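You operate a simulated robot arm through the tools that you are given. There is no shell and no other tool. Be economical: measure what you need, move in short steps, check, and stop when the job is done.

The job below is to be done with a simulated robot arm. You get a single attempt, and the scene is never put back.

TASK
Fill the open basket with 2 helpings of rice and close it.
Fine: use the paddle, stand it in its cup again and close the rice pot.
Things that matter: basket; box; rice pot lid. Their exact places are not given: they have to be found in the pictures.

It is judged by the outcome, as a careful person would: the job done as asked, and still so three seconds after it is handed in. It fails if anything else is knocked over, pushed out of place, dropped, spilled or broken.

THE ROBOT
A 6-joint arm with a two-finger gripper, on a carriage that runs on a rail from [-2201, 804] to [-3, 1] (x, y) and turns from -2.95 to 2.845 rad about z. Base frame: it is fixed where the carriage stands at the start and does not move with it; the origin is on the floor, on the carriage's upright axis, x ahead of it, y to its left, z up; the surface under the hand at the start is at about z = 760. Lengths are in mm, angles in rad, forces in N, time in s.
With the tool pointing down near the work surface it reaches from about 580 to 940 mm from the robot's upright axis, wherever it stands. Its first joint turns from -2.897 to 2.897 rad. Places, roughly: basket [-1000, 1000, 1500]; box [-1250, 1000, 500]; rice pot lid [900, 400, 900]. Payload 2.54 kg.
The tool frame sits at the grasp point between the pads (the TCP): z along the fingers, y along the line on which they close. The tips reach 23 mm beyond it. The gripper opens to 126 mm. The gripper's body begins 82 mm behind the TCP.
Orientation is told as [roll, pitch, yaw] about the base's x, y, z axes, in that order, counted from this pose: with the fingers straight down and closing along the base's y, the tool's x points along the base's -x, its y along +y and its z along -z.

THE INTERFACE
- The arm moves only by the tool move_arm. Its arguments are lists of equal length, an entry for each row: "xyz": the shift along the tool's x, y, z in mm, a list of three; "turn": the turn, a rotation vector about the tool's x, y, z in rad, a list of three; "jaw": the opening, from 0 (shut) to 1 (fully open). In form: {"xyz": [[tx, ty, tz], ...], "turn": [[wx, wy, wz], ...], "jaw": [jaw, ...]}. A call has 1 to 10 rows; each row shifts and turns the commanded pose from where the row before left it, along the tool's axes as they then stand. A row lasts 0.2 s, in which the tool goes at most 50 mm and 0.15 rad; a call with a longer step from one row to the next is refused whole, and so is a gripper value outside its range. A pose out of reach is approached as far as the arm can. The call stops where the force on the tool passes 70 N (or 10 N more than at its start, if that is more) or the arm is blocked; 0.2 s more then pass. Each finger halts on what it meets, pressing with about 43 N; the grip force reading is that of the motor and also rises with nothing between the fingers. The clock runs only during rows and for 0.2 s after the last one: add rows that do not move to give the fingers time. The reply holds the time, the measured pose of the TCP, the force on the tool along the base axes, the opening and the grip force, in the units named above and with some noise, with the torque about the TCP (base axes, N m) and any sound that the robot's microphone picked up.
- Cameras (640 x 400 px; columns grow to the right, rows downward): "scene" is now at [63.7, 210.1, 1588]; the picture's right is [0.12, -0.99, 0.00], its down [-0.66, -0.08, -0.75] and it looks along [0.74, 0.09, -0.67] (base axes); focal length 291 px, centre (320, 200). "wrist" rides on the gripper at [82, 14, -122] in the tool frame; the picture's right is [-0.17, 0.99, 0.00], its down [-0.79, -0.13, -0.60] and it looks along [-0.59, -0.10, 0.80] (tool axes); focal length 243 px, centre (320, 200).
- grab_frame(camera): a new picture of that camera. It takes no simulated time.
- slide_trunk(by): slides the trunk up (or, below 0, down) by that many mm; the arm and the scene camera ride with it, the base frame stays. It gives what a move gives, with no picture.
- steer(legs): drives the robot by 1 to 6 legs, each [ahead, left, turn to the left] in mm, mm and rad, along the robot's own axes; the way and the turn of a leg run together, so that a leg with both is an arc; at most 1500 mm and 3.142 rad a leg. The arm and the cameras ride along, it lands a little off, and it stops where it bumps. It keeps to its track: a leg is cut to what the track allows. It gives what a move gives.
- turn_head(pan, tilt): turns the head with the scene camera to pan (to the left, within 2.094 rad either way) and tilt (down, from -0.506 to 1.204), counted from straight ahead of the robot. It gives what a move gives.
- measure_at(camera, pixels): for up to 12 pixels [column, row] of the newest picture of that camera ("zoom" is the newest enlarged one), the place [x, y, z] in the base frame of the surface seen there, good to about 2 mm. It takes no simulated time.
- close_up(camera, box): a new picture of the part [left, top, right, bottom] of that camera's present view, enlarged. It takes no simulated time.
- sign_off(): hands the job in; it is judged then, once.

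Work in short steps. Measure before you move; look again where a grasp or a placing could have gone wrong, and mend it. You have 80 turns and 48 pictures in all, those below and enlarged ones among them. Open the gripper and draw the arm clear of the work before you hand the job in, unless the task says otherwise; then end with one line.

The tools are called after "Call:" as name(argument=value, ...) on one line, values as JSON. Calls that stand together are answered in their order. move_arm: Moves the arm, as the interface text tells. Its arguments: {"type":"object","properties":{"xyz":{"type":"array","items":{"type":"array","items":{"type":"number"}}},"turn":{"type":"array","items":{"type":"array","items":{"type":"number"}}},"jaw":{"type":"array","items":{"type":"number"}}},"required":["xyz","turn","jaw"]} The other tools are called the same way: slide_trunk (by) slides the trunk up or down; steer (legs) drives the base; turn_head (pan, tilt) turns the head that bears the scene camera; grab_frame (camera) takes a picture; measure_at (camera, pixels) gives the place of the surface under pixels of a picture; close_up (camera, box) takes an enlarged picture of a part of a camera's view; sign_off () hands the job in.

At the start:

```text
clock: 0.0
tool_pos: [346.6, 177.1, 1299.4]
ee_rot: [0.001, 0.001, 0.0]
contact_force: [1.2, -0.3, -0.3]
ft_torque: [-0.02, 0.0, -0.02]
opening: 126.3
finger_force: 0.1
trunk travel left (down, up): [-400.0, 90.0]
robot x, y, heading: [-2.2, 0.3, -0.002]
head pan, tilt: [0.124, 0.728]
```

scene: 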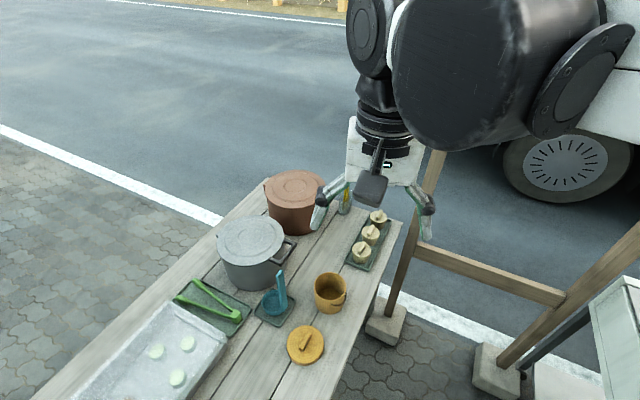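
wrist: 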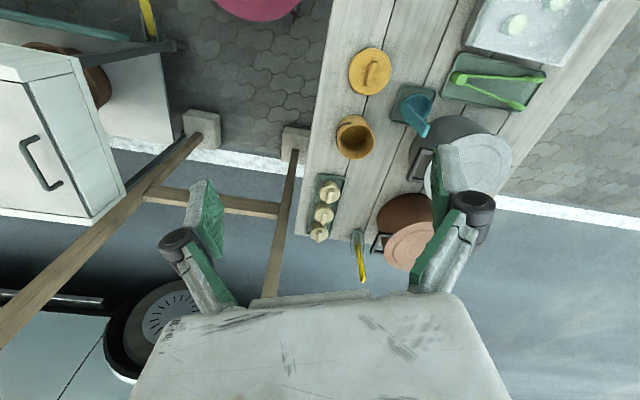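

I look at the table closely and then turn the head to find the basket and box off to the left and behind.

Call:
close_up(camera="scene", box=[140, 150, 440, 390])

Call:
turn_head(pan=2.09, tilt=0.3)

Call:
grab_frame(camera="scene")

```text
1.67 times, centred on (290, 270) of scene
```

zoom: 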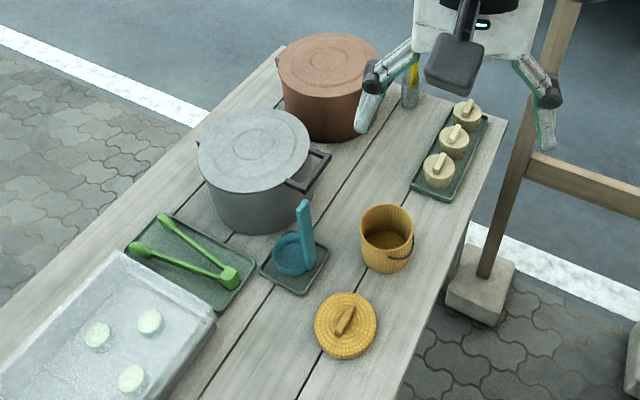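

```text
clock: 1.9
tool_pos: [345.5, 177.3, 1300.9]
ee_rot: [-0.001, -0.002, 0.0]
contact_force: [0.0, -0.1, 0.2]
ft_torque: [-0.01, -0.01, -0.01]
opening: 125.9
finger_force: 0.0
trunk travel left (down, up): [-400.0, 90.0]
robot x, y, heading: [0.0, -0.4, 0.001]
head pan, tilt: [2.089, 0.3]
```

```text
44 pictures are left
```

scene: 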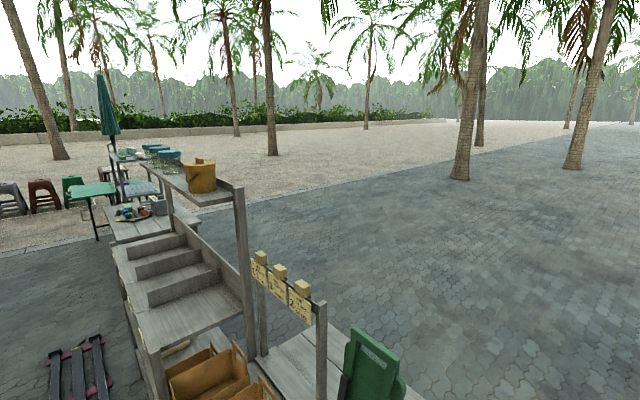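

A basket stands on a high shelf (200,175) and boxes low (210,375). I look at them enlarged.

Call:
close_up(camera="scene", box=[80, 130, 280, 255])

Call:
measure_at(camera="scene", pixels=[[201, 180], [200, 160], [222, 192], [150, 210], [205, 375], [262, 285], [175, 350], [190, 300]])

Call:
turn_head(pan=2.09, tilt=0.95)

Call:
grab_frame(camera="scene")

```text
3.20 times, centred on (180, 192) of scene
```

zoom: 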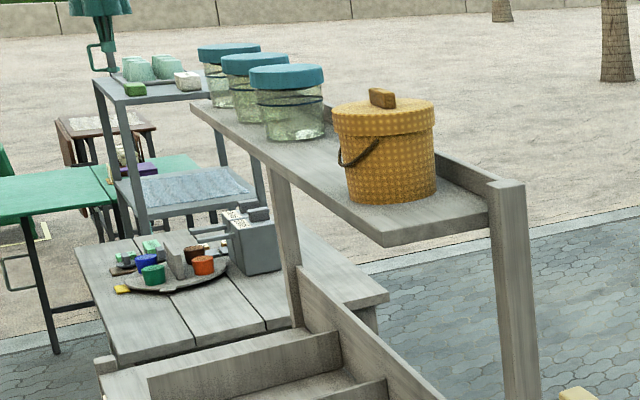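

```text
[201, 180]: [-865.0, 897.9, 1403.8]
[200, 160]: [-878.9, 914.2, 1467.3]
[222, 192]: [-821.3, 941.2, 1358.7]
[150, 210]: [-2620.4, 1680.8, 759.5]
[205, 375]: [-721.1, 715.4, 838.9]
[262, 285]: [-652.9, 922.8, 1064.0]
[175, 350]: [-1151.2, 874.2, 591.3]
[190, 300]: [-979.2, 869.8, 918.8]
```

```text
clock: 2.9
tool_pos: [345.3, 177.0, 1299.9]
ee_rot: [-0.001, 0.0, 0.0]
contact_force: [0.4, -0.1, -0.4]
ft_torque: [0.02, 0.01, 0.03]
opening: 126.0
finger_force: 0.2
trunk travel left (down, up): [-400.0, 90.0]
robot x, y, heading: [1.3, 0.3, -0.002]
head pan, tilt: [2.089, 0.949]
```

```text
42 pictures are left
```

scene: 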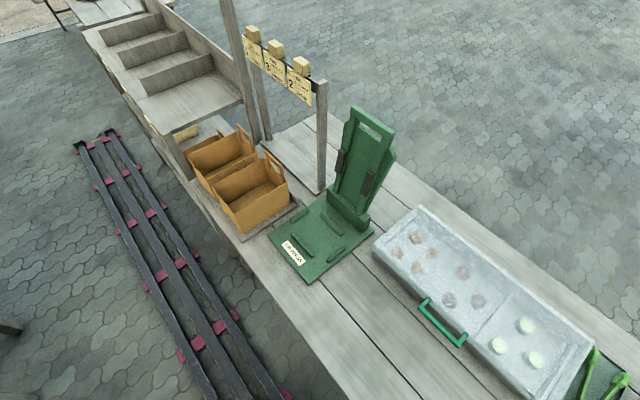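

Something wooden shows under the steps at (185,132); I zoom there, then go back to the table to measure.

Call:
close_up(camera="scene", box=[140, 90, 300, 190])

Call:
measure_at(camera="scene", pixels=[[185, 132], [248, 200], [350, 360], [320, 215], [213, 150]])

Call:
turn_head(pan=0.25, tilt=0.85)

Call:
close_up(camera="scene", box=[180, 70, 480, 258])

```text
4.00 times, centred on (220, 140) of scene
```

zoom: 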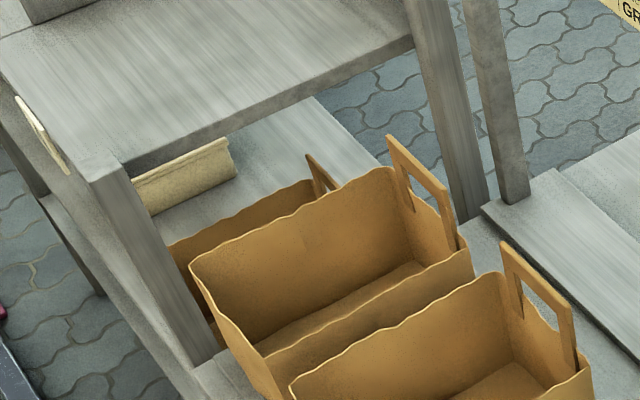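

```text
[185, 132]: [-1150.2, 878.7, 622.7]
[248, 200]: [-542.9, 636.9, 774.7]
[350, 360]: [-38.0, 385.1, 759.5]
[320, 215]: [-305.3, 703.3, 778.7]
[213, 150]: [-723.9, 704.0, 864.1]
```

```text
clock: 4.8
tool_pos: [345.6, 177.1, 1301.0]
ee_rot: [0.0, -0.001, 0.001]
contact_force: [-0.1, -0.2, -0.7]
ft_torque: [0.01, 0.02, 0.01]
opening: 126.2
finger_force: 0.0
trunk travel left (down, up): [-400.0, 90.0]
robot x, y, heading: [-0.3, -0.8, 0.0]
head pan, tilt: [0.25, 0.85]
```

```text
2.13 times, centred on (330, 164) of scene
```

zoom: 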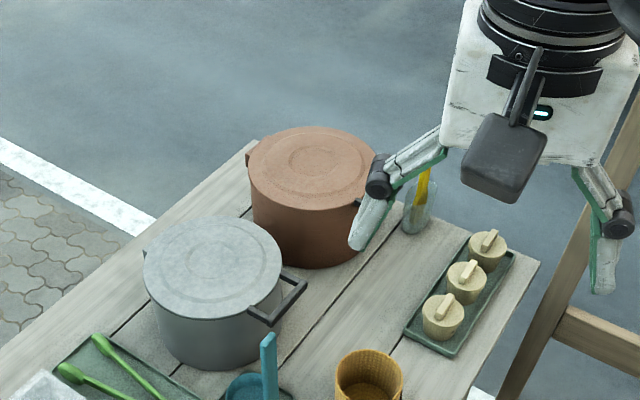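

I take a full scene frame to measure pots, basket, lid, cup and the small lidded things.

Call:
grab_frame(camera="scene")

Call:
measure_at(camera="zoom", pixels=[[312, 160], [370, 195], [255, 160], [212, 258], [280, 300], [416, 215], [425, 180], [370, 360], [370, 392], [467, 268], [269, 345], [440, 390]])

```text
39 pictures are left
```

scene: 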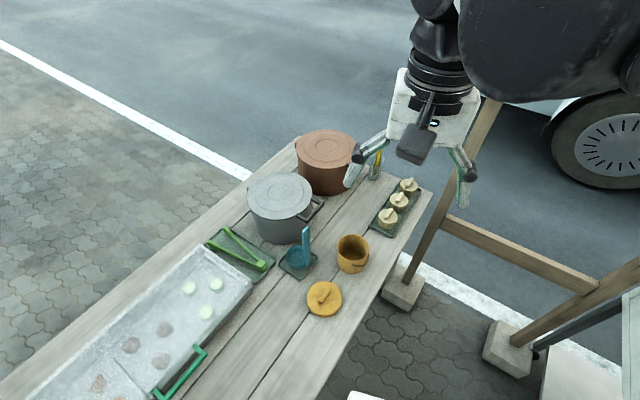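

```text
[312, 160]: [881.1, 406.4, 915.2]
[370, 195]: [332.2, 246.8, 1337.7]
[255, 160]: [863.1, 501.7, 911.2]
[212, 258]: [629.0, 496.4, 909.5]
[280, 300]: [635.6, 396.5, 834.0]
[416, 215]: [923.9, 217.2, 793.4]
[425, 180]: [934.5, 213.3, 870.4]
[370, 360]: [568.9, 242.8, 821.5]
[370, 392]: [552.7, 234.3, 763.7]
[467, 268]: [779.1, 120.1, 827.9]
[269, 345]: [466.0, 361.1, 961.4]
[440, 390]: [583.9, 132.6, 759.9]
```

The rice pot is the brown one (lid top about [881,406,915]), paddle in the cup at about [925,217]. I zoom on it with the wrist camera and on table items with the scene camera.

Call:
close_up(camera="wrist", box=[300, 30, 560, 290])

Call:
close_up(camera="scene", box=[230, 120, 430, 330])

```text
1.54 times, centred on (430, 160) of wrist
```

zoom: 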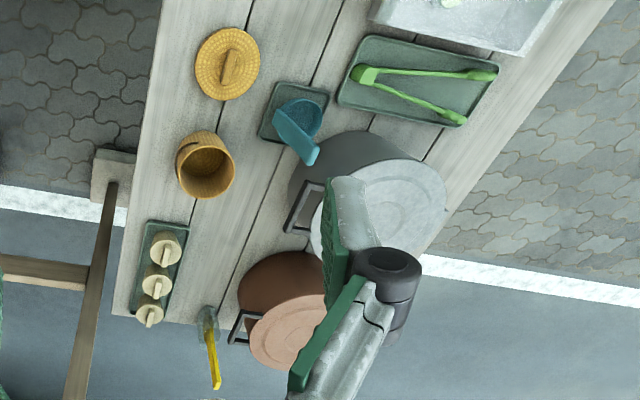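

```text
1.90 times, centred on (330, 225) of scene
```

zoom: 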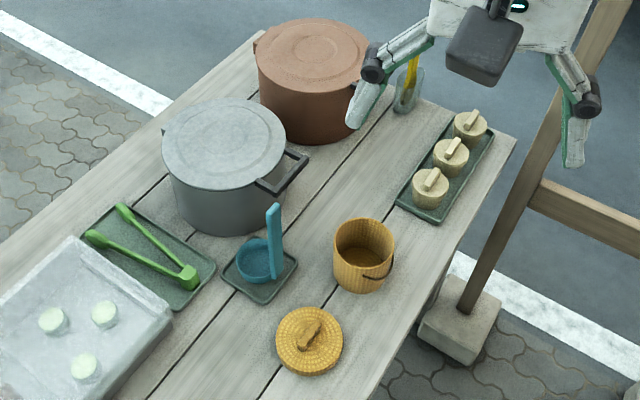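

I move the hand forward over the table for a close wrist view of the rice pot, cup and paddle.

Call:
move_arm(xyz=[[-45, -5, 15], [-45, -5, 15], [-45, -5, 15], [-45, -5, 15], [-45, -5, 15], [-45, -5, 15], [-45, -5, 15]], turn=[[0, 0, 0], [0, 0, 0], [0, 0, 0], [0, 0, 0], [0, 0, 0], [0, 0, 0], [0, 0, 0]], jaw=[1, 1, 1, 1, 1, 1, 1])

Call:
grab_frame(camera="wrist")

```text
clock: 6.4
tool_pos: [661.9, 145.4, 1193.5]
ee_rot: [0.0, -0.001, 0.0]
contact_force: [0.1, 0.3, 0.0]
ft_torque: [0.02, 0.05, 0.01]
opening: 125.8
finger_force: 0.1
trunk travel left (down, up): [-400.0, 90.0]
robot x, y, heading: [0.2, -2.8, -0.002]
head pan, tilt: [0.25, 0.85]
```

```text
36 pictures are left
```

wrist: 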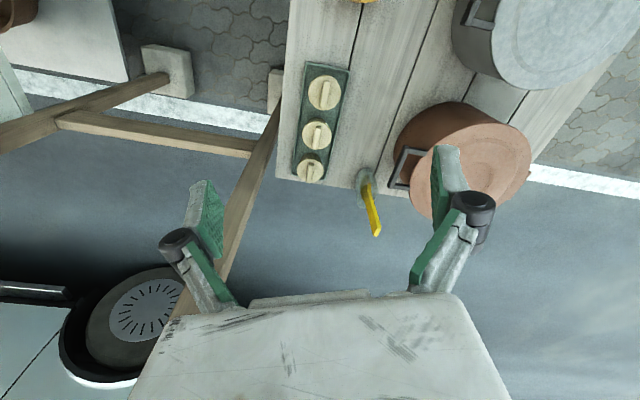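

I zoom on the pot, its handle at (405,165), and the paddle (370,205).

Call:
close_up(camera="wrist", box=[340, 90, 540, 250])

Call:
measure_at(camera="wrist", pixels=[[376, 234], [367, 190], [362, 172], [393, 187], [405, 152], [422, 154], [410, 190], [480, 170], [530, 170], [480, 115], [452, 220], [395, 170]])

```text
2.50 times, centred on (440, 170) of wrist
```

zoom: 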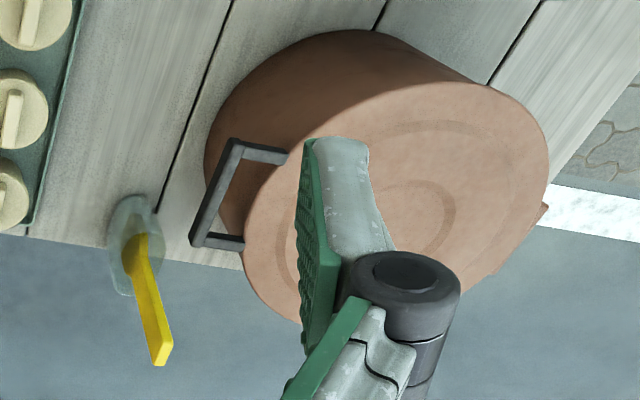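

```text
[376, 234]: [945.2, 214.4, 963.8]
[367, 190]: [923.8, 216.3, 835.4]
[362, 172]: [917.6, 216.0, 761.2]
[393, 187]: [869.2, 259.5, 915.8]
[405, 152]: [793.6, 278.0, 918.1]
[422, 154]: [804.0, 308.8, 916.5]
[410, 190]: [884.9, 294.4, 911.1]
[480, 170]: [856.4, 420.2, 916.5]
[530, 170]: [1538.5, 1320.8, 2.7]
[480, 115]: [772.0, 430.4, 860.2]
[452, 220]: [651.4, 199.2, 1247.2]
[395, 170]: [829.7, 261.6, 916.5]
```

The handle loop (z≈917) belongs to the lid, which seems hinged on the far +y side. I zoom with the scene camera on the paddle and on the pot's hinge side.

Call:
turn_head(pan=0.3, tilt=0.75)

Call:
grab_frame(camera="scene")

```text
clock: 7.0
tool_pos: [662.3, 145.4, 1195.1]
ee_rot: [0.0, -0.002, 0.0]
contact_force: [-0.3, -0.3, -0.6]
ft_torque: [0.02, -0.05, -0.01]
opening: 125.8
finger_force: 0.1
trunk travel left (down, up): [-400.0, 90.0]
robot x, y, heading: [-0.7, -0.8, 0.002]
head pan, tilt: [0.3, 0.75]
```

```text
34 pictures are left
```

scene: 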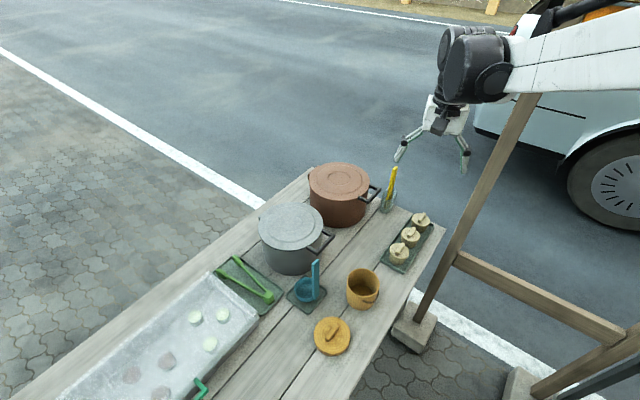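

Clear view now; I enlarge the pot and paddle and measure basket and lid.

Call:
close_up(camera="scene", box=[295, 145, 415, 235])

Call:
measure_at(camera="zoom", pixels=[[530, 125], [515, 200], [505, 230], [505, 255], [80, 195], [70, 180], [395, 215], [455, 200], [440, 240], [480, 290], [250, 160], [530, 300]])

Call:
measure_at(camera="scene", pixels=[[347, 280], [379, 283], [364, 271], [363, 293], [361, 284], [331, 335], [314, 333], [350, 335], [332, 318], [332, 354], [326, 340], [337, 330]])

```text
4.44 times, centred on (355, 190) of scene
```

zoom: 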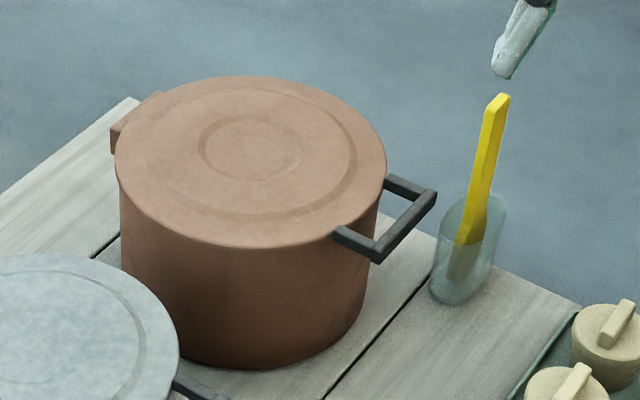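

```text
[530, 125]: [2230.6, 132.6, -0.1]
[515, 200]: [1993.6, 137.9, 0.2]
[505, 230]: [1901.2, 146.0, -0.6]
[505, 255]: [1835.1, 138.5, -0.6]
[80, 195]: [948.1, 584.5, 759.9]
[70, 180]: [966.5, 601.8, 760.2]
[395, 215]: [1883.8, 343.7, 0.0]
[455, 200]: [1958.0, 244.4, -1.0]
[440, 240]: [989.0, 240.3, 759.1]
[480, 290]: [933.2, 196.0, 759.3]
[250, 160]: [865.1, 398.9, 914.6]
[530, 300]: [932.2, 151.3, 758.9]
```

```text
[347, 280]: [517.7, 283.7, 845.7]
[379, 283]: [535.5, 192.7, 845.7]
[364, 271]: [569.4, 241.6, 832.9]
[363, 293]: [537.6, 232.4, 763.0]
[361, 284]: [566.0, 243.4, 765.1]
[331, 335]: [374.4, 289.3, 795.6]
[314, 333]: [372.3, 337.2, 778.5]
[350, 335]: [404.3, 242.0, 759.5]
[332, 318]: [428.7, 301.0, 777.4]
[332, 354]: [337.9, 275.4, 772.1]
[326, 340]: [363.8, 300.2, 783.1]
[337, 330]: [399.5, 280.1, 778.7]
```

I measure the lid handle bar, hinge nub and paddle on the enlarged picture with better pixels.

Call:
measure_at(camera="zoom", pixels=[[432, 192], [376, 242], [405, 217], [340, 232], [388, 180], [117, 135], [150, 98], [500, 98], [485, 160], [466, 235], [460, 262], [470, 205]])

Call:
close_up(camera="scene", box=[370, 155, 410, 220])

```text
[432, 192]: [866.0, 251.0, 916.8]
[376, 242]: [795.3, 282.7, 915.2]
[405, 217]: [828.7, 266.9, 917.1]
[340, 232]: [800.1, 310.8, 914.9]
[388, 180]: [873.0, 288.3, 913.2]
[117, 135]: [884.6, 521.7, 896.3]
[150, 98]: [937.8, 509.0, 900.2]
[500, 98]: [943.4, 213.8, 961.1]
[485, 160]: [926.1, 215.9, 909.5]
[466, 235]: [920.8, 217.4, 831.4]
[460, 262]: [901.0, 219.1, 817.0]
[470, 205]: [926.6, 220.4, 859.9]
```

```text
6.15 times, centred on (390, 188) of scene
```

zoom: 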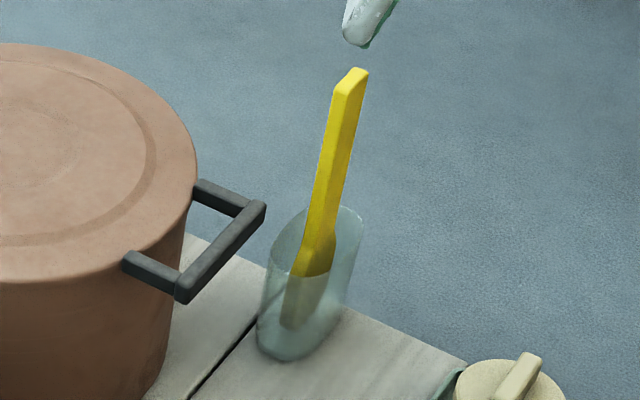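

The whole table is yawed about −0.35 rad; the lid's bar runs about [795,283]→[866,251], z 917, hinge near [912,516,898]. Before choosing the hand's approach I measure the wooden post at the right.

Call:
measure_at(camera="scene", pixels=[[525, 105], [500, 160], [475, 215], [450, 270], [425, 325], [530, 290], [408, 333], [400, 255], [421, 218]])

Call:
move_arm(xyz=[[0, 0, 0], [0, 0, 0], [0, 0, 0], [0, 0, 0], [0, 0, 0], [0, 0, 0]], turn=[[0, 0, 0.12], [0, 0, 0.12], [0, 0, 0.11], [-0.15, 0, 0], [-0.15, 0, 0], [-0.15, 0, 0]], jaw=[0.8, 0.6, 0.5, 0.5, 0.5, 0.5])

```text
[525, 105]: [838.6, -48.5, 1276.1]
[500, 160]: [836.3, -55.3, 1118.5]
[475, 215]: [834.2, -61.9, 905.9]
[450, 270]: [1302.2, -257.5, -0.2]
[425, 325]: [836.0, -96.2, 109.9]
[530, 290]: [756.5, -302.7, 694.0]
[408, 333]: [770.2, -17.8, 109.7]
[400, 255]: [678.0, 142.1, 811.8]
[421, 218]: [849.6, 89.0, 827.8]
```

```text
clock: 8.4
tool_pos: [660.7, 141.5, 1195.3]
ee_rot: [0.452, 0.0, -0.35]
contact_force: [0.8, -0.1, 0.4]
ft_torque: [-0.02, -0.02, -0.01]
opening: 62.9
finger_force: 0.1
trunk travel left (down, up): [-400.0, 90.0]
robot x, y, heading: [-2.6, -2.4, 0.0]
head pan, tilt: [0.3, 0.75]
```

The post stands at [836,−55]; I yaw the hand further so the wrist stays clear of it, then roll the tool towards horizontal.

Call:
move_arm(xyz=[[0, 0, 0], [0, 0, 0], [0, 0, 0], [0, 0, 0], [0, 0, 0], [0, 0, 0], [0, 0, 0], [0, 0, 0], [0, 0, 0], [0, 0, 0]], turn=[[0, -0.051, 0.105], [0, -0.051, 0.105], [0, -0.051, 0.105], [-0.143, 0, 0], [-0.143, 0, 0], [-0.143, 0, 0], [-0.143, 0, 0], [-0.143, 0, 0], [-0.143, 0, 0], [-0.143, 0, 0]], jaw=[0.5, 0.5, 0.5, 0.5, 0.5, 0.5, 0.5, 0.5, 0.5, 0.5])

```text
clock: 10.6
tool_pos: [660.8, 142.7, 1194.7]
ee_rot: [1.455, 0.001, -0.699]
contact_force: [-0.5, -0.2, 0.0]
ft_torque: [0.0, 0.01, 0.0]
opening: 63.0
finger_force: 0.0
trunk travel left (down, up): [-400.0, 90.0]
robot x, y, heading: [1.7, -3.4, 0.004]
head pan, tilt: [0.3, 0.75]
```

I descend to a pre-grasp 100 mm short of the lid's bar.

Call:
move_arm(xyz=[[-8.4, -42.4, 22.6], [-8.4, -42.4, 22.6], [-8.4, -42.4, 22.6], [-8.4, -42.4, 22.6], [-8.4, -42.4, 22.6], [-8.4, -42.4, 22.6]], turn=[[0, 0, 0], [0, 0, 0], [0, 0, 0], [0, 0, 0], [0, 0, 0], [0, 0, 0]], jaw=[0.5, 0.5, 0.5, 0.5, 0.5, 0.5])

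Call:
grab_frame(camera="wrist")

```text
clock: 12.0
tool_pos: [782.8, 189.4, 935.3]
ee_rot: [1.449, -0.001, -0.697]
contact_force: [-0.6, 0.0, 0.7]
ft_torque: [-0.03, 0.01, -0.02]
opening: 63.1
finger_force: 0.0
out of reach, approached as far as the arm can: row 4, 5, 6
trunk travel left (down, up): [-400.0, 90.0]
robot x, y, heading: [-0.3, -3.6, -0.002]
head pan, tilt: [0.3, 0.75]
```

```text
31 pictures are left
```

wrist: 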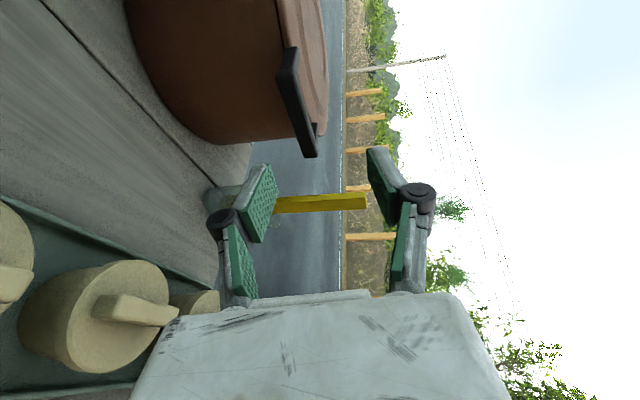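

The pose is out of reach with the trunk this high, so I lift the hand 200 mm and lower the trunk by 200.

Call:
move_arm(xyz=[[0, 40, -5], [0, 40, -5], [0, 40, -5], [0, 40, -5], [0, 40, -5]], turn=[[0, 0, 0], [0, 0, 0], [0, 0, 0], [0, 0, 0], [0, 0, 0]], jaw=[0.4, 0.4, 0.4, 0.4, 0.4])

Call:
slide_trunk(by=-200)

```text
clock: 13.2
tool_pos: [780.9, 188.8, 1134.9]
ee_rot: [1.451, -0.001, -0.699]
contact_force: [-0.4, 0.5, -0.2]
ft_torque: [0.02, 0.02, 0.01]
opening: 50.3
finger_force: 0.1
trunk travel left (down, up): [-400.0, 90.0]
robot x, y, heading: [-3.5, -0.6, 0.004]
head pan, tilt: [0.3, 0.75]
```

```text
clock: 15.4
tool_pos: [783.0, 190.1, 935.5]
ee_rot: [1.45, 0.0, -0.7]
contact_force: [0.8, -0.9, -0.3]
ft_torque: [0.0, -0.01, -0.01]
opening: 50.3
finger_force: 0.0
trunk travel left (down, up): [-200.0, 290.0]
robot x, y, heading: [0.3, -0.8, 0.0]
head pan, tilt: [0.3, 0.75]
```

Now advance: align first, then slide the open jaws (50 mm) over the bar at z≈911.

Call:
move_arm(xyz=[[12.6, -14.1, 0], [0, 0, 22], [0, 0, 22], [0, 0, 22], [0, 0, 21]], turn=[[0, 0, 0], [0, 0, 0], [0, 0, 0], [0, 0, 0], [0, 0, 0]], jaw=[0.4, 0.4, 0.4, 0.4, 0.4])

Call:
grab_frame(camera="wrist")

```text
clock: 16.6
tool_pos: [826.3, 262.5, 910.3]
ee_rot: [1.449, 0.001, -0.701]
contact_force: [0.3, -0.1, 0.0]
ft_torque: [0.0, -0.01, -0.01]
opening: 50.4
finger_force: 0.0
trunk travel left (down, up): [-200.0, 290.0]
robot x, y, heading: [0.5, -0.7, -0.004]
head pan, tilt: [0.3, 0.75]
```

```text
30 pictures are left
```

wrist: 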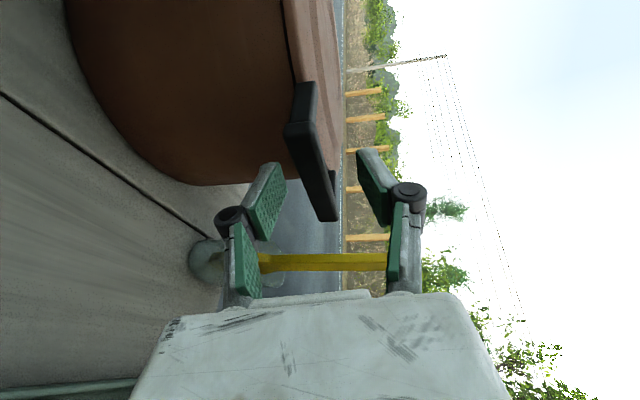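

The bar (≈(310,170)) lies between the jaws; I check its place against the tips.

Call:
measure_at(camera="wrist", pixels=[[300, 135], [315, 175], [330, 210], [305, 95], [275, 168], [365, 158], [297, 75], [331, 185]])

```text
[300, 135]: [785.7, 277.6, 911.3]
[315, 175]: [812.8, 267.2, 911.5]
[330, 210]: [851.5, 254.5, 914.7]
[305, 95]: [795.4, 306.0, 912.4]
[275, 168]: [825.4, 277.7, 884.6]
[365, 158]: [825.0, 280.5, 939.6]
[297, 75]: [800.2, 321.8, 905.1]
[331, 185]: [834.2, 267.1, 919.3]
```

Bar centre ≈[826,268,912]; I advance 9 mm, narrow the jaws to a loose 25 mm cage around the bar, and start the opening arc with one small lift.

Call:
move_arm(xyz=[[0, 2, 9], [0, 0, 0], [0, 0, 0], [0.9, 27.5, -0.8], [1.8, 27.5, 1.2], [2.7, 27.3, 3]], turn=[[0, 0, 0], [0, 0, 0], [0, 0, 0], [0.03, 0, 0], [0.03, 0, 0], [0.03, 0, 0]], jaw=[0.2, 0.2, 0.2, 0.2, 0.2, 0.2])

Call:
grab_frame(camera="scene")

```text
clock: 18.0
tool_pos: [839.0, 283.4, 992.2]
ee_rot: [1.36, 0.002, -0.699]
contact_force: [-1.0, 0.4, -1.2]
ft_torque: [0.01, 0.03, 0.04]
opening: 25.9
finger_force: 0.5
trunk travel left (down, up): [-200.0, 290.0]
robot x, y, heading: [-0.7, 0.4, -0.003]
head pan, tilt: [0.3, 0.75]
```

```text
29 pictures are left
```

scene: 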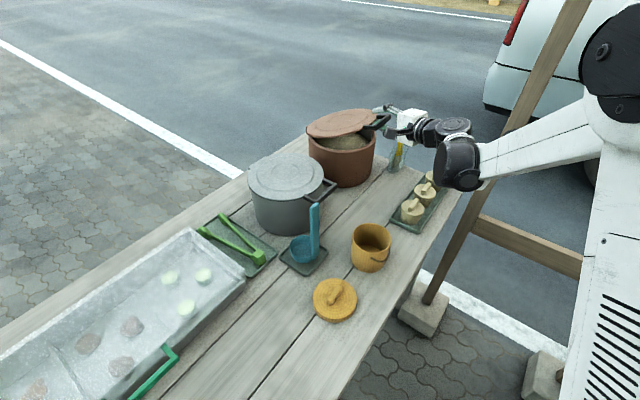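

The lid is swinging up in the cage with hardly any force. I follow the arc on to about 60°.

Call:
move_arm(xyz=[[3.6, 26.9, 4.9], [4.4, 26.3, 6.7], [5.2, 25.7, 8.7], [5.9, 24.8, 10.4], [6.6, 23.7, 12.1], [7.2, 22.8, 13.7], [7.7, 21.6, 15.1]], turn=[[0.03, 0, 0], [0.03, 0, 0], [0.03, 0, 0], [0.03, 0, 0], [0.03, 0, 0], [0.045, 0, 0], [0.045, 0, 0]], jaw=[0.2, 0.2, 0.2, 0.2, 0.2, 0.2, 0.2])

```text
clock: 19.6
tool_pos: [883.5, 399.3, 1134.0]
ee_rot: [1.119, -0.001, -0.699]
contact_force: [-0.9, 1.4, -2.5]
ft_torque: [0.11, -0.13, -0.1]
opening: 26.4
finger_force: 0.0
trunk travel left (down, up): [-200.0, 290.0]
robot x, y, heading: [-3.0, -1.7, 0.0]
head pan, tilt: [0.3, 0.75]
```

Continue to about 96°.

Call:
move_arm(xyz=[[8.1, 20.6, 16.4], [8.5, 19.3, 17.6], [8.7, 18.1, 18.7], [8.9, 16.9, 19.7], [8.9, 15.4, 20.9], [8.9, 14, 21.8]], turn=[[0.045, 0, 0], [0.045, 0, 0], [0.045, 0, 0], [0.045, 0, 0], [0.045, 0, 0], [0.045, 0, 0]], jaw=[0.2, 0.2, 0.2, 0.2, 0.2, 0.2])

Call:
grab_frame(camera="scene")

```text
clock: 21.0
tool_pos: [934.2, 543.9, 1158.0]
ee_rot: [0.851, -0.002, -0.701]
contact_force: [-1.3, 0.2, 1.4]
ft_torque: [-0.08, 0.03, -0.03]
opening: 25.0
finger_force: 0.0
out of reach, approached as far as the arm can: row 6
trunk travel left (down, up): [-200.0, 290.0]
robot x, y, heading: [-0.3, 4.1, 0.002]
head pan, tilt: [0.3, 0.75]
```

```text
28 pictures are left
```

scene: 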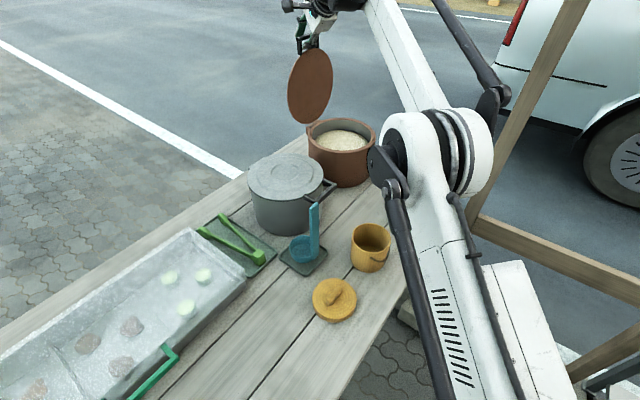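

The lid stands about upright. I check its angle by measuring its face before letting go.

Call:
close_up(camera="scene", box=[270, 0, 400, 200])

Call:
measure_at(camera="scene", pixels=[[310, 58], [310, 85], [308, 115], [300, 25], [340, 140], [325, 140], [355, 145]])

```text
2.00 times, centred on (335, 100) of scene
```

zoom: 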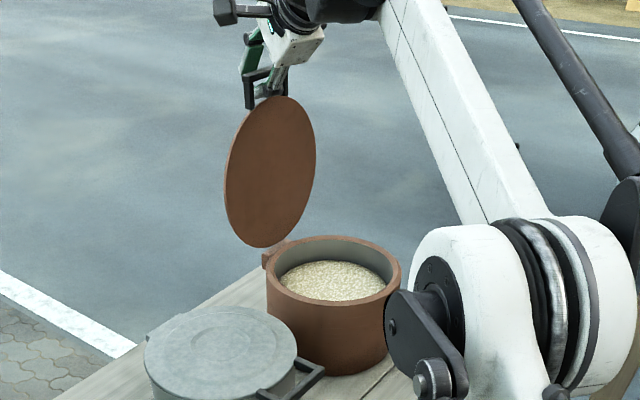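

```text
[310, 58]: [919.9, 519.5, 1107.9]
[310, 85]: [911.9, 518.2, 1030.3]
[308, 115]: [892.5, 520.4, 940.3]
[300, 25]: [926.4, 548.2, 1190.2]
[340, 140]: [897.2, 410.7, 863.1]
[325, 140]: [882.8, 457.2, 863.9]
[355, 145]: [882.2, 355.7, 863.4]
```

The lid is about 3° past upright; I pitch the hand up and push it a further 30 mm over for safety.

Call:
move_arm(xyz=[[0, 0, 0], [0, 0, 0], [4, 7, 9.6], [4.5, 6, 11], [4.5, 6, 11]], turn=[[-0.12, 0, 0], [-0.12, 0, 0], [-0.05, 0, 0], [0, 0, 0], [0, 0, 0]], jaw=[0.2, 0.2, 0.2, 0.2, 0.2])

Call:
measure_at(camera="scene", pixels=[[310, 58], [310, 85], [308, 110]])

```text
clock: 22.2
tool_pos: [949.3, 581.1, 1160.4]
ee_rot: [1.139, -0.001, -0.702]
contact_force: [-6.1, -10.1, -8.9]
ft_torque: [0.31, -0.53, 0.1]
opening: 29.0
finger_force: 2.3
trunk travel left (down, up): [-200.0, 290.0]
robot x, y, heading: [1.3, 0.7, -0.001]
head pan, tilt: [0.3, 0.75]
```

```text
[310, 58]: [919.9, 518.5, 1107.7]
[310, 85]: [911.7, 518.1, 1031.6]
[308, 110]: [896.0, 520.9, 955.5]
```

Force up to ~14 N suggests the stop is reached (~105°). I open the jaws and withdraw straight back along the tool.

Call:
move_arm(xyz=[[0, 0, -4], [0, 0, 0], [0, 0, -20], [0, 0, -30], [0, 0, -40], [0, 0, -40]], turn=[[0, 0, 0], [0, 0, 0], [0, 0, 0], [0, 0, 0], [0, 0, 0], [0, 0, 0]], jaw=[0.4, 0.4, 0.4, 0.4, 0.4, 0.4])

Call:
grab_frame(camera="scene")

```text
clock: 23.6
tool_pos: [871.1, 493.8, 1215.7]
ee_rot: [1.141, 0.0, -0.699]
contact_force: [0.7, 0.9, -0.3]
ft_torque: [0.05, -0.04, 0.04]
opening: 50.3
finger_force: 0.1
trunk travel left (down, up): [-200.0, 290.0]
robot x, y, heading: [-0.0, 0.8, -0.003]
head pan, tilt: [0.3, 0.75]
```

```text
26 pictures are left
```

scene: 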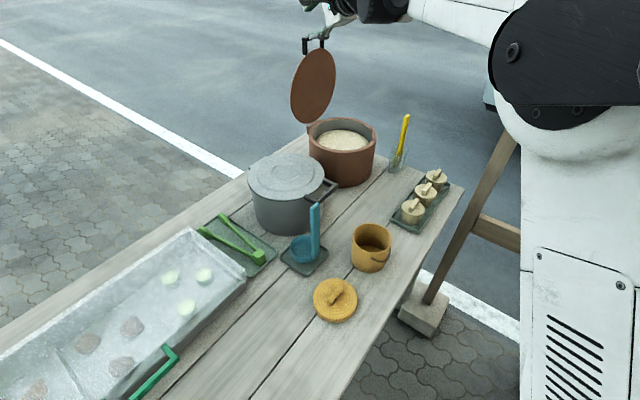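

The lid stays open. Now I enlarge the paddle in its cup and measure it.

Call:
close_up(camera="scene", box=[375, 105, 425, 185])

Call:
measure_at(camera="zoom", pixels=[[382, 50], [402, 52], [375, 110], [392, 110], [362, 180], [378, 180], [345, 240], [365, 240], [330, 280], [395, 245]])

```text
5.00 times, centred on (400, 145) of scene
```

zoom: 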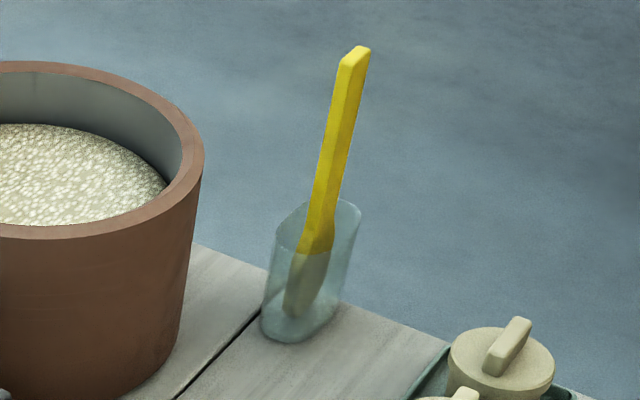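

```text
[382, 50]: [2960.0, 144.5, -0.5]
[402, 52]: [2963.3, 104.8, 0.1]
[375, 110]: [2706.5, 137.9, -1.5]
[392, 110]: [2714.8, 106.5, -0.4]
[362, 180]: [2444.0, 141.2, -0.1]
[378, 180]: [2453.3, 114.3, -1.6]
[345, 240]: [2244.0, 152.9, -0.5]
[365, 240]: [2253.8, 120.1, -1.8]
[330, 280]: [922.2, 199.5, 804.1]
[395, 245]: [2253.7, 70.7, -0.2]
```

Pixel picks missed the handle; I'd rather view it from above. I draw the hand back to about [800,200,1216] and turn it upright to look down at the paddle with the wrist camera.

Call:
move_arm(xyz=[[-19.3, -16.1, -35.1], [-19.3, -16.1, -35.1], [-19.3, -16.1, -35.1], [-19.3, -16.1, -35.1], [-19.3, -16.1, -35.1], [-19.3, -16.1, -35.1], [-19.3, -16.1, -35.1], [0, 0, 0], [0, 0, 0], [0, 0, 0]], turn=[[0, 0, 0], [0, 0, 0], [0, 0, 0], [0, 0, 0], [0, 0, 0], [0, 0, 0], [0, 0, 0], [0.1425, 0, 0], [0.1425, 0, 0], [0.1425, 0, 0]], jaw=[0.5, 0.5, 0.5, 0.5, 0.5, 0.5, 0.5, 0.5, 0.5, 0.5])

Call:
move_arm(xyz=[[0, 0, 0], [0, 0, 0], [0, 0, 0], [0, 0, 0], [0, 0, 0], [0, 0, 0], [0, 0, 0], [0, 0, 0], [0, 0, 0], [0, 0, 0]], turn=[[0.1425, 0, 0], [0.1425, 0, 0], [0.1425, 0, 0], [0.1425, 0, 0], [0.1425, 0, 0], [0, 0, -0.14], [0, 0, -0.14], [0, 0, -0.14], [0, 0, -0.14], [0, 0, -0.14]], jaw=[0.5, 0.5, 0.5, 0.5, 0.5, 0.5, 0.5, 0.5, 0.5, 0.5])

Call:
close_up(camera="wrist", box=[240, 60, 520, 260])

```text
clock: 25.8
tool_pos: [799.0, 196.6, 1216.8]
ee_rot: [0.71, -0.002, -0.701]
contact_force: [-0.2, -0.3, 0.3]
ft_torque: [0.04, 0.0, 0.01]
opening: 63.2
finger_force: 0.1
trunk travel left (down, up): [-200.0, 290.0]
robot x, y, heading: [-1.6, 0.9, 0.002]
head pan, tilt: [0.3, 0.75]
```

```text
clock: 28.0
tool_pos: [798.5, 196.1, 1216.4]
ee_rot: [-0.001, -0.003, 0.002]
contact_force: [-0.1, -0.7, 0.1]
ft_torque: [-0.03, -0.02, -0.01]
opening: 63.2
finger_force: 0.0
trunk travel left (down, up): [-200.0, 290.0]
robot x, y, heading: [-3.8, 2.2, -0.002]
head pan, tilt: [0.3, 0.75]
```

```text
2.00 times, centred on (380, 160) of wrist
```

zoom: 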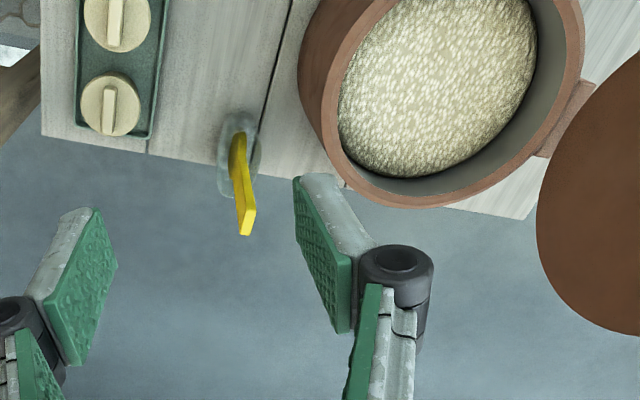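

I enlarge the handle's end.

Call:
close_up(camera="wrist", box=[322, 130, 372, 185])

Call:
measure_at(camera="zoom", pixels=[[320, 300], [320, 345], [335, 310], [300, 200], [290, 150], [320, 200], [330, 250], [270, 60]])

```text
7.27 times, centred on (347, 158) of wrist
```

zoom: 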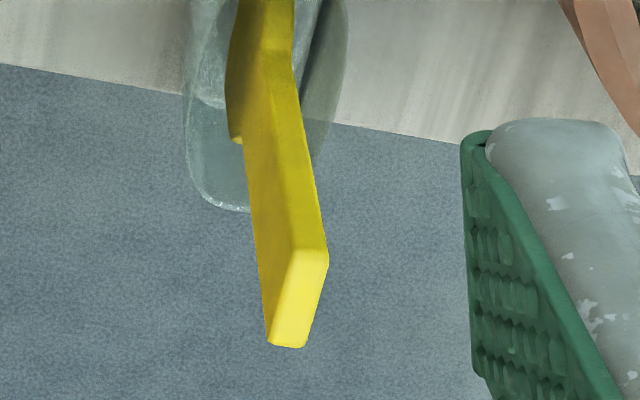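

```text
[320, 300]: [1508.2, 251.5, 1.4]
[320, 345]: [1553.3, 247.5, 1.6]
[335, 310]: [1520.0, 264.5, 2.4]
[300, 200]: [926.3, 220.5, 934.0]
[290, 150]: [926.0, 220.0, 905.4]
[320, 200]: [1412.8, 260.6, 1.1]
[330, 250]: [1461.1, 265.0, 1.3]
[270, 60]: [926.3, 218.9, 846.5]
```

The handle is a flat bar: wide along the table axis a≈(0.93,−0.36), ~9 mm thick along n≈(0.36,0.93). I measure its cap and faces exactly.

Call:
measure_at(camera="zoom", pixels=[[312, 258], [297, 300], [285, 338], [275, 250], [265, 180], [280, 120], [250, 60], [285, 20], [245, 20], [232, 100], [200, 150], [268, 320]])

```text
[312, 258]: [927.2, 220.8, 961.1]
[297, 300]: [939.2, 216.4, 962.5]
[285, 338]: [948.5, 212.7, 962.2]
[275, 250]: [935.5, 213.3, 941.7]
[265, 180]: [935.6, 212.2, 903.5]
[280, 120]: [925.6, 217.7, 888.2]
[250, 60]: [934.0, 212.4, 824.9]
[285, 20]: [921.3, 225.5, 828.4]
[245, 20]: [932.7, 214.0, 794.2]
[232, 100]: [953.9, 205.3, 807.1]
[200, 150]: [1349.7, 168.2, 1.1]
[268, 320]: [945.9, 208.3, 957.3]
```

Handle centre [938.5,216.7], top z 962, vertical. I turn the hand to yaw −0.37 and 45° pitch, with the pads closing along n.

Call:
move_arm(xyz=[[0, 0, 0], [0, 0, 0], [0, 0, 0], [0, 0, 0], [0, 0, 0], [0, 0, 0], [0, 0, 0], [0, 0, 0], [0, 0, 0]], turn=[[0, 0, 0.124], [0, 0, 0.124], [0, 0, 0.124], [0, -0.131, 0], [0, -0.131, 0], [0, -0.131, 0], [0, -0.131, 0], [0, -0.131, 0], [0, -0.131, 0]], jaw=[0.5, 0.5, 0.5, 0.5, 0.5, 0.5, 0.5, 0.5, 0.5])

Call:
move_arm(xyz=[[22, 14, 34.7], [22, 14, 34.7], [22, 14, 34.7], [22, 14, 34.7], [22, 14, 34.7], [0, 0, 0]], turn=[[0, 0, 0], [0, 0, 0], [0, 0, 0], [0, 0, 0], [0, 0, 0], [0, 0, 0]], jaw=[0.5, 0.5, 0.5, 0.5, 0.5, 0.5])

Call:
grab_frame(camera="wrist")

```text
clock: 30.0
tool_pos: [797.8, 195.5, 1217.1]
ee_rot: [0.004, -0.789, -0.373]
contact_force: [0.1, 0.0, 0.3]
ft_torque: [0.01, 0.03, -0.03]
opening: 63.2
finger_force: 0.0
trunk travel left (down, up): [-200.0, 290.0]
robot x, y, heading: [0.7, -0.0, 0.0]
head pan, tilt: [0.3, 0.75]
```

```text
clock: 31.4
tool_pos: [866.6, 246.2, 1016.8]
ee_rot: [0.0, -0.786, -0.373]
contact_force: [0.0, 1.0, 0.0]
ft_torque: [0.0, -0.01, -0.04]
opening: 62.9
finger_force: 0.0
trunk travel left (down, up): [-200.0, 290.0]
robot x, y, heading: [-2.3, -2.9, -0.0]
head pan, tilt: [0.3, 0.75]
```

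```text
22 pictures are left
```

wrist: 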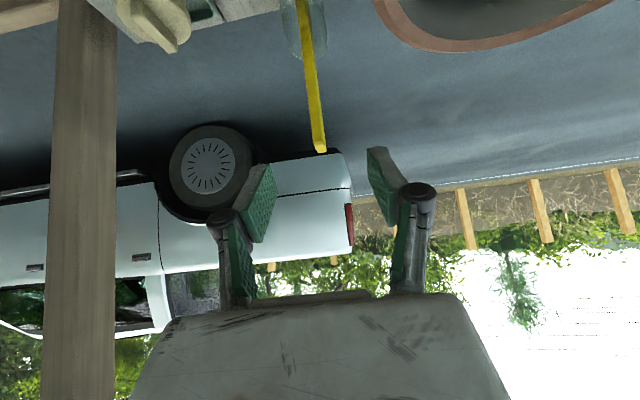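

Aligned (handle centred between the fingers). I advance 109 mm and close on the handle.

Call:
move_arm(xyz=[[0.8, -1.5, 27], [0, 0, 28], [0, 0, 28], [0, 0, 26], [0, 0, 0], [0, 0, 0], [0, 0, 0]], turn=[[0, 0, 0], [0, 0, 0], [0, 0, 0], [0, 0, 0], [0, 0, 0], [0, 0, 0], [0, 0, 0]], jaw=[0.5, 0.5, 0.5, 0.5, 0.2, 0, 0])

Call:
grab_frame(camera="wrist")

```text
clock: 33.0
tool_pos: [935.7, 213.6, 940.3]
ee_rot: [0.0, -0.786, -0.373]
contact_force: [0.6, 1.0, 0.4]
ft_torque: [0.01, -0.02, 0.01]
opening: 10.0
finger_force: 37.2
trunk travel left (down, up): [-200.0, 290.0]
robot x, y, heading: [-1.0, 2.5, -0.002]
head pan, tilt: [0.3, 0.75]
```

```text
21 pictures are left
```

wrist: 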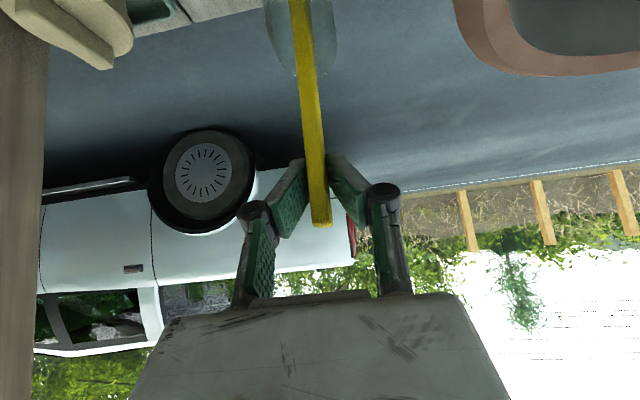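

Gripped (opening 10 mm). I lift straight up 190 mm out of the cup.

Call:
move_arm(xyz=[[-14, 0, -14], [-27, 0, -27], [-27, 0, -27], [-27, 0, -27], [-27, 0, -27], [-12.4, 0, -12.4]], turn=[[0, 0, 0], [0, 0, 0], [0, 0, 0], [0, 0, 0], [0, 0, 0], [0, 0, 0]], jaw=[0, 0, 0, 0, 0, 0])

Call:
grab_frame(camera="scene")

```text
clock: 34.4
tool_pos: [938.1, 215.5, 1129.7]
ee_rot: [0.002, -0.786, -0.373]
contact_force: [-0.7, -0.9, -0.9]
ft_torque: [0.01, 0.02, -0.01]
opening: 10.4
finger_force: 37.7
trunk travel left (down, up): [-200.0, 290.0]
robot x, y, heading: [1.1, 1.8, -0.002]
head pan, tilt: [0.3, 0.75]
```

```text
20 pictures are left
```

scene: 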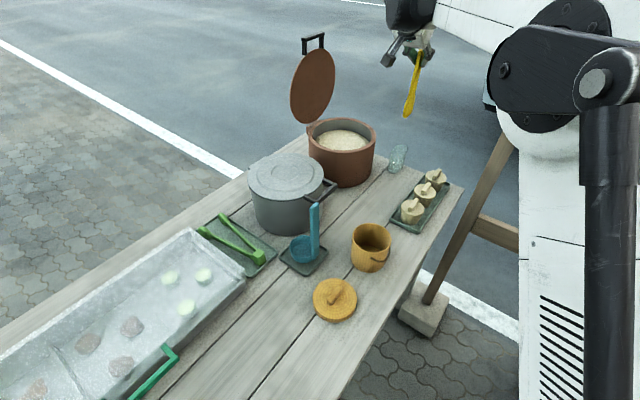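

Paddle out, cup standing. I measure the paddle's tip and the pot's rim.

Call:
measure_at(camera="scene", pixels=[[407, 113], [409, 100], [413, 85], [309, 137], [373, 135], [343, 117], [343, 155], [343, 138], [399, 148], [397, 168]])

Call:
close_up(camera="scene", box=[375, 30, 455, 130])

```text
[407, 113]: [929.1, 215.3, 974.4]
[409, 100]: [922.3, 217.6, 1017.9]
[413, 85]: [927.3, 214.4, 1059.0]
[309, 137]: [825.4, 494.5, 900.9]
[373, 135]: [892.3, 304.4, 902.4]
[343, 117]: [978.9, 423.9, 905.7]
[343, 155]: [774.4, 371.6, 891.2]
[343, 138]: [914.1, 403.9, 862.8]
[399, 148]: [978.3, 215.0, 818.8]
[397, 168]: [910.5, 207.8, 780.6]
```

```text
4.00 times, centred on (415, 80) of scene
```

zoom: 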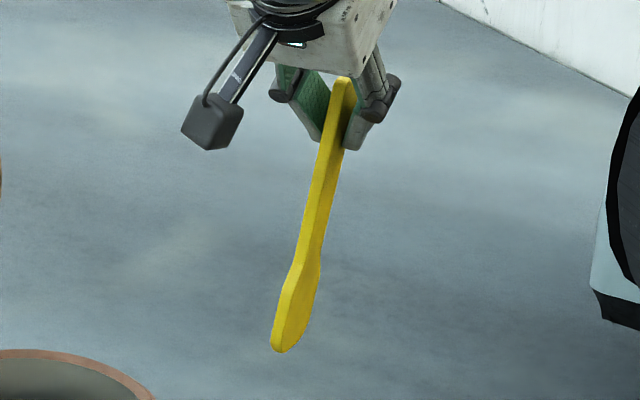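

Paddle tip is ~165 mm below the TCP; pot centre ≈[870,400], rice at z 863. I carry the blade over the −n part of the rice and dip it about 35 mm.

Call:
move_arm(xyz=[[23, 24.5, -23], [23, 24.5, -23], [23, 24.5, -23], [23, 24.5, -23], [0, 0, 0], [24.2, 0, 24.2], [24.2, 0, 24.2], [24.2, 0, 24.2], [24.2, 0, 24.2]], turn=[[0, 0, 0], [0, 0, 0], [0, 0, 0], [0, 0, 0], [0, 0, 0], [0, 0, 0], [0, 0, 0], [0, 0, 0], [0, 0, 0]], jaw=[0, 0, 0, 0, 0, 0, 0, 0, 0])

Call:
grab_frame(camera="scene")

```text
clock: 36.4
tool_pos: [851.5, 354.0, 992.9]
ee_rot: [0.002, -0.788, -0.373]
contact_force: [0.2, 1.0, -0.5]
ft_torque: [0.0, -0.01, 0.0]
opening: 10.5
finger_force: 37.5
trunk travel left (down, up): [-200.0, 290.0]
robot x, y, heading: [1.1, 0.5, 0.002]
head pan, tilt: [0.3, 0.75]
```

```text
18 pictures are left
```

scene: 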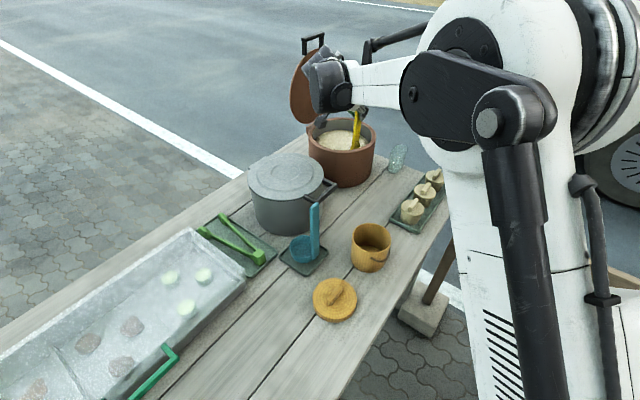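

Blade is in the rice. I scoop: sweep towards the far side while rolling the blade level and lifting.

Call:
move_arm(xyz=[[3.4, -7.7, 3.4], [3.2, -7.9, 3.2], [2.6, -8.5, 2.6], [2.5, -9.9, 2.5], [0.8, -9.6, 0.8], [-1.6, -10, -1.6], [-3.4, -8.3, -3.4], [-4.9, -3.2, -4.9], [-6.4, 3.6, -6.4], [-5.6, 22.6, -5.6]], turn=[[-0.106, 0, 0.106], [-0.106, 0, 0.106], [-0.106, 0, 0.106], [-0.106, 0, 0.106], [-0.106, 0, 0.106], [-0.106, 0, 0.106], [-0.106, 0, 0.106], [-0.106, 0, 0.106], [-0.106, 0, 0.106], [-0.071, 0, 0.071]], jaw=[0, 0, 0, 0, 0, 0, 0, 0, 0, 0])

Call:
close_up(camera="scene", box=[270, 30, 430, 200])

```text
clock: 38.6
tool_pos: [825.4, 287.3, 983.7]
ee_rot: [1.489, -0.086, -1.154]
contact_force: [0.3, 0.1, -0.9]
ft_torque: [-0.07, 0.01, 0.03]
opening: 10.2
finger_force: 37.3
trunk travel left (down, up): [-200.0, 290.0]
robot x, y, heading: [-2.8, -3.1, 0.001]
head pan, tilt: [0.3, 0.75]
```

```text
2.35 times, centred on (350, 115) of scene
```

zoom: 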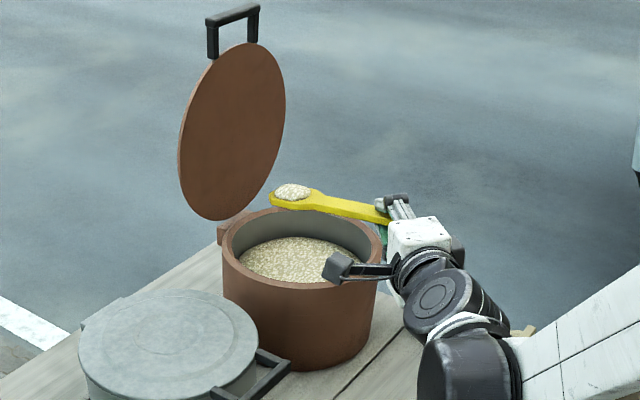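

A good lump of rice is on the blade. I raise the hand ~95 mm gently and drive back along the rail ~300 mm to bring the basket into a comfortable reach.

Call:
move_arm(xyz=[[-1, 12, -1], [-2, 23.6, -2], [-2, 23.6, -2], [-2, 23.6, -2], [-1, 12, -1]], turn=[[0, 0, 0], [0, 0, 0], [0, 0, 0], [0, 0, 0], [0, 0, 0]], jaw=[0, 0, 0, 0, 0])

Call:
steer(legs=[[-141, 51.5, 0], [-141, 51.5, 0]])

Call:
grab_frame(camera="scene")

```text
clock: 39.8
tool_pos: [826.9, 287.1, 1079.4]
ee_rot: [1.486, -0.087, -1.156]
contact_force: [-0.4, -0.2, -1.9]
ft_torque: [-0.07, 0.04, 0.0]
opening: 10.1
finger_force: 37.4
trunk travel left (down, up): [-200.0, 290.0]
robot x, y, heading: [-3.3, 0.9, 0.002]
head pan, tilt: [0.3, 0.75]
```

```text
clock: 42.2
tool_pos: [544.1, 391.9, 1079.4]
ee_rot: [1.485, -0.086, -1.153]
contact_force: [-0.4, 0.4, -0.6]
ft_torque: [-0.1, 0.01, 0.0]
opening: 10.2
finger_force: 37.7
trunk travel left (down, up): [-200.0, 290.0]
robot x, y, heading: [-279.9, 107.7, -0.001]
head pan, tilt: [0.3, 0.75]
```

```text
16 pictures are left
```

scene: 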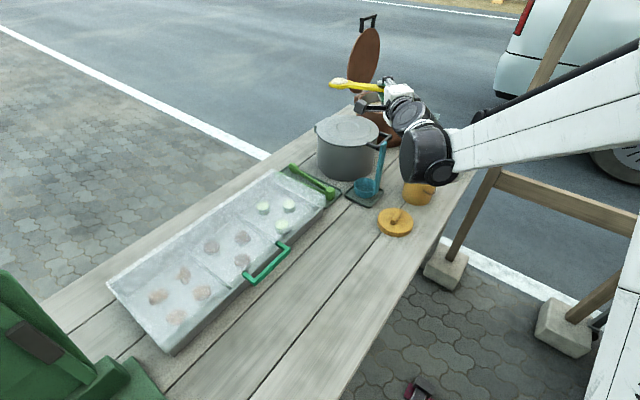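

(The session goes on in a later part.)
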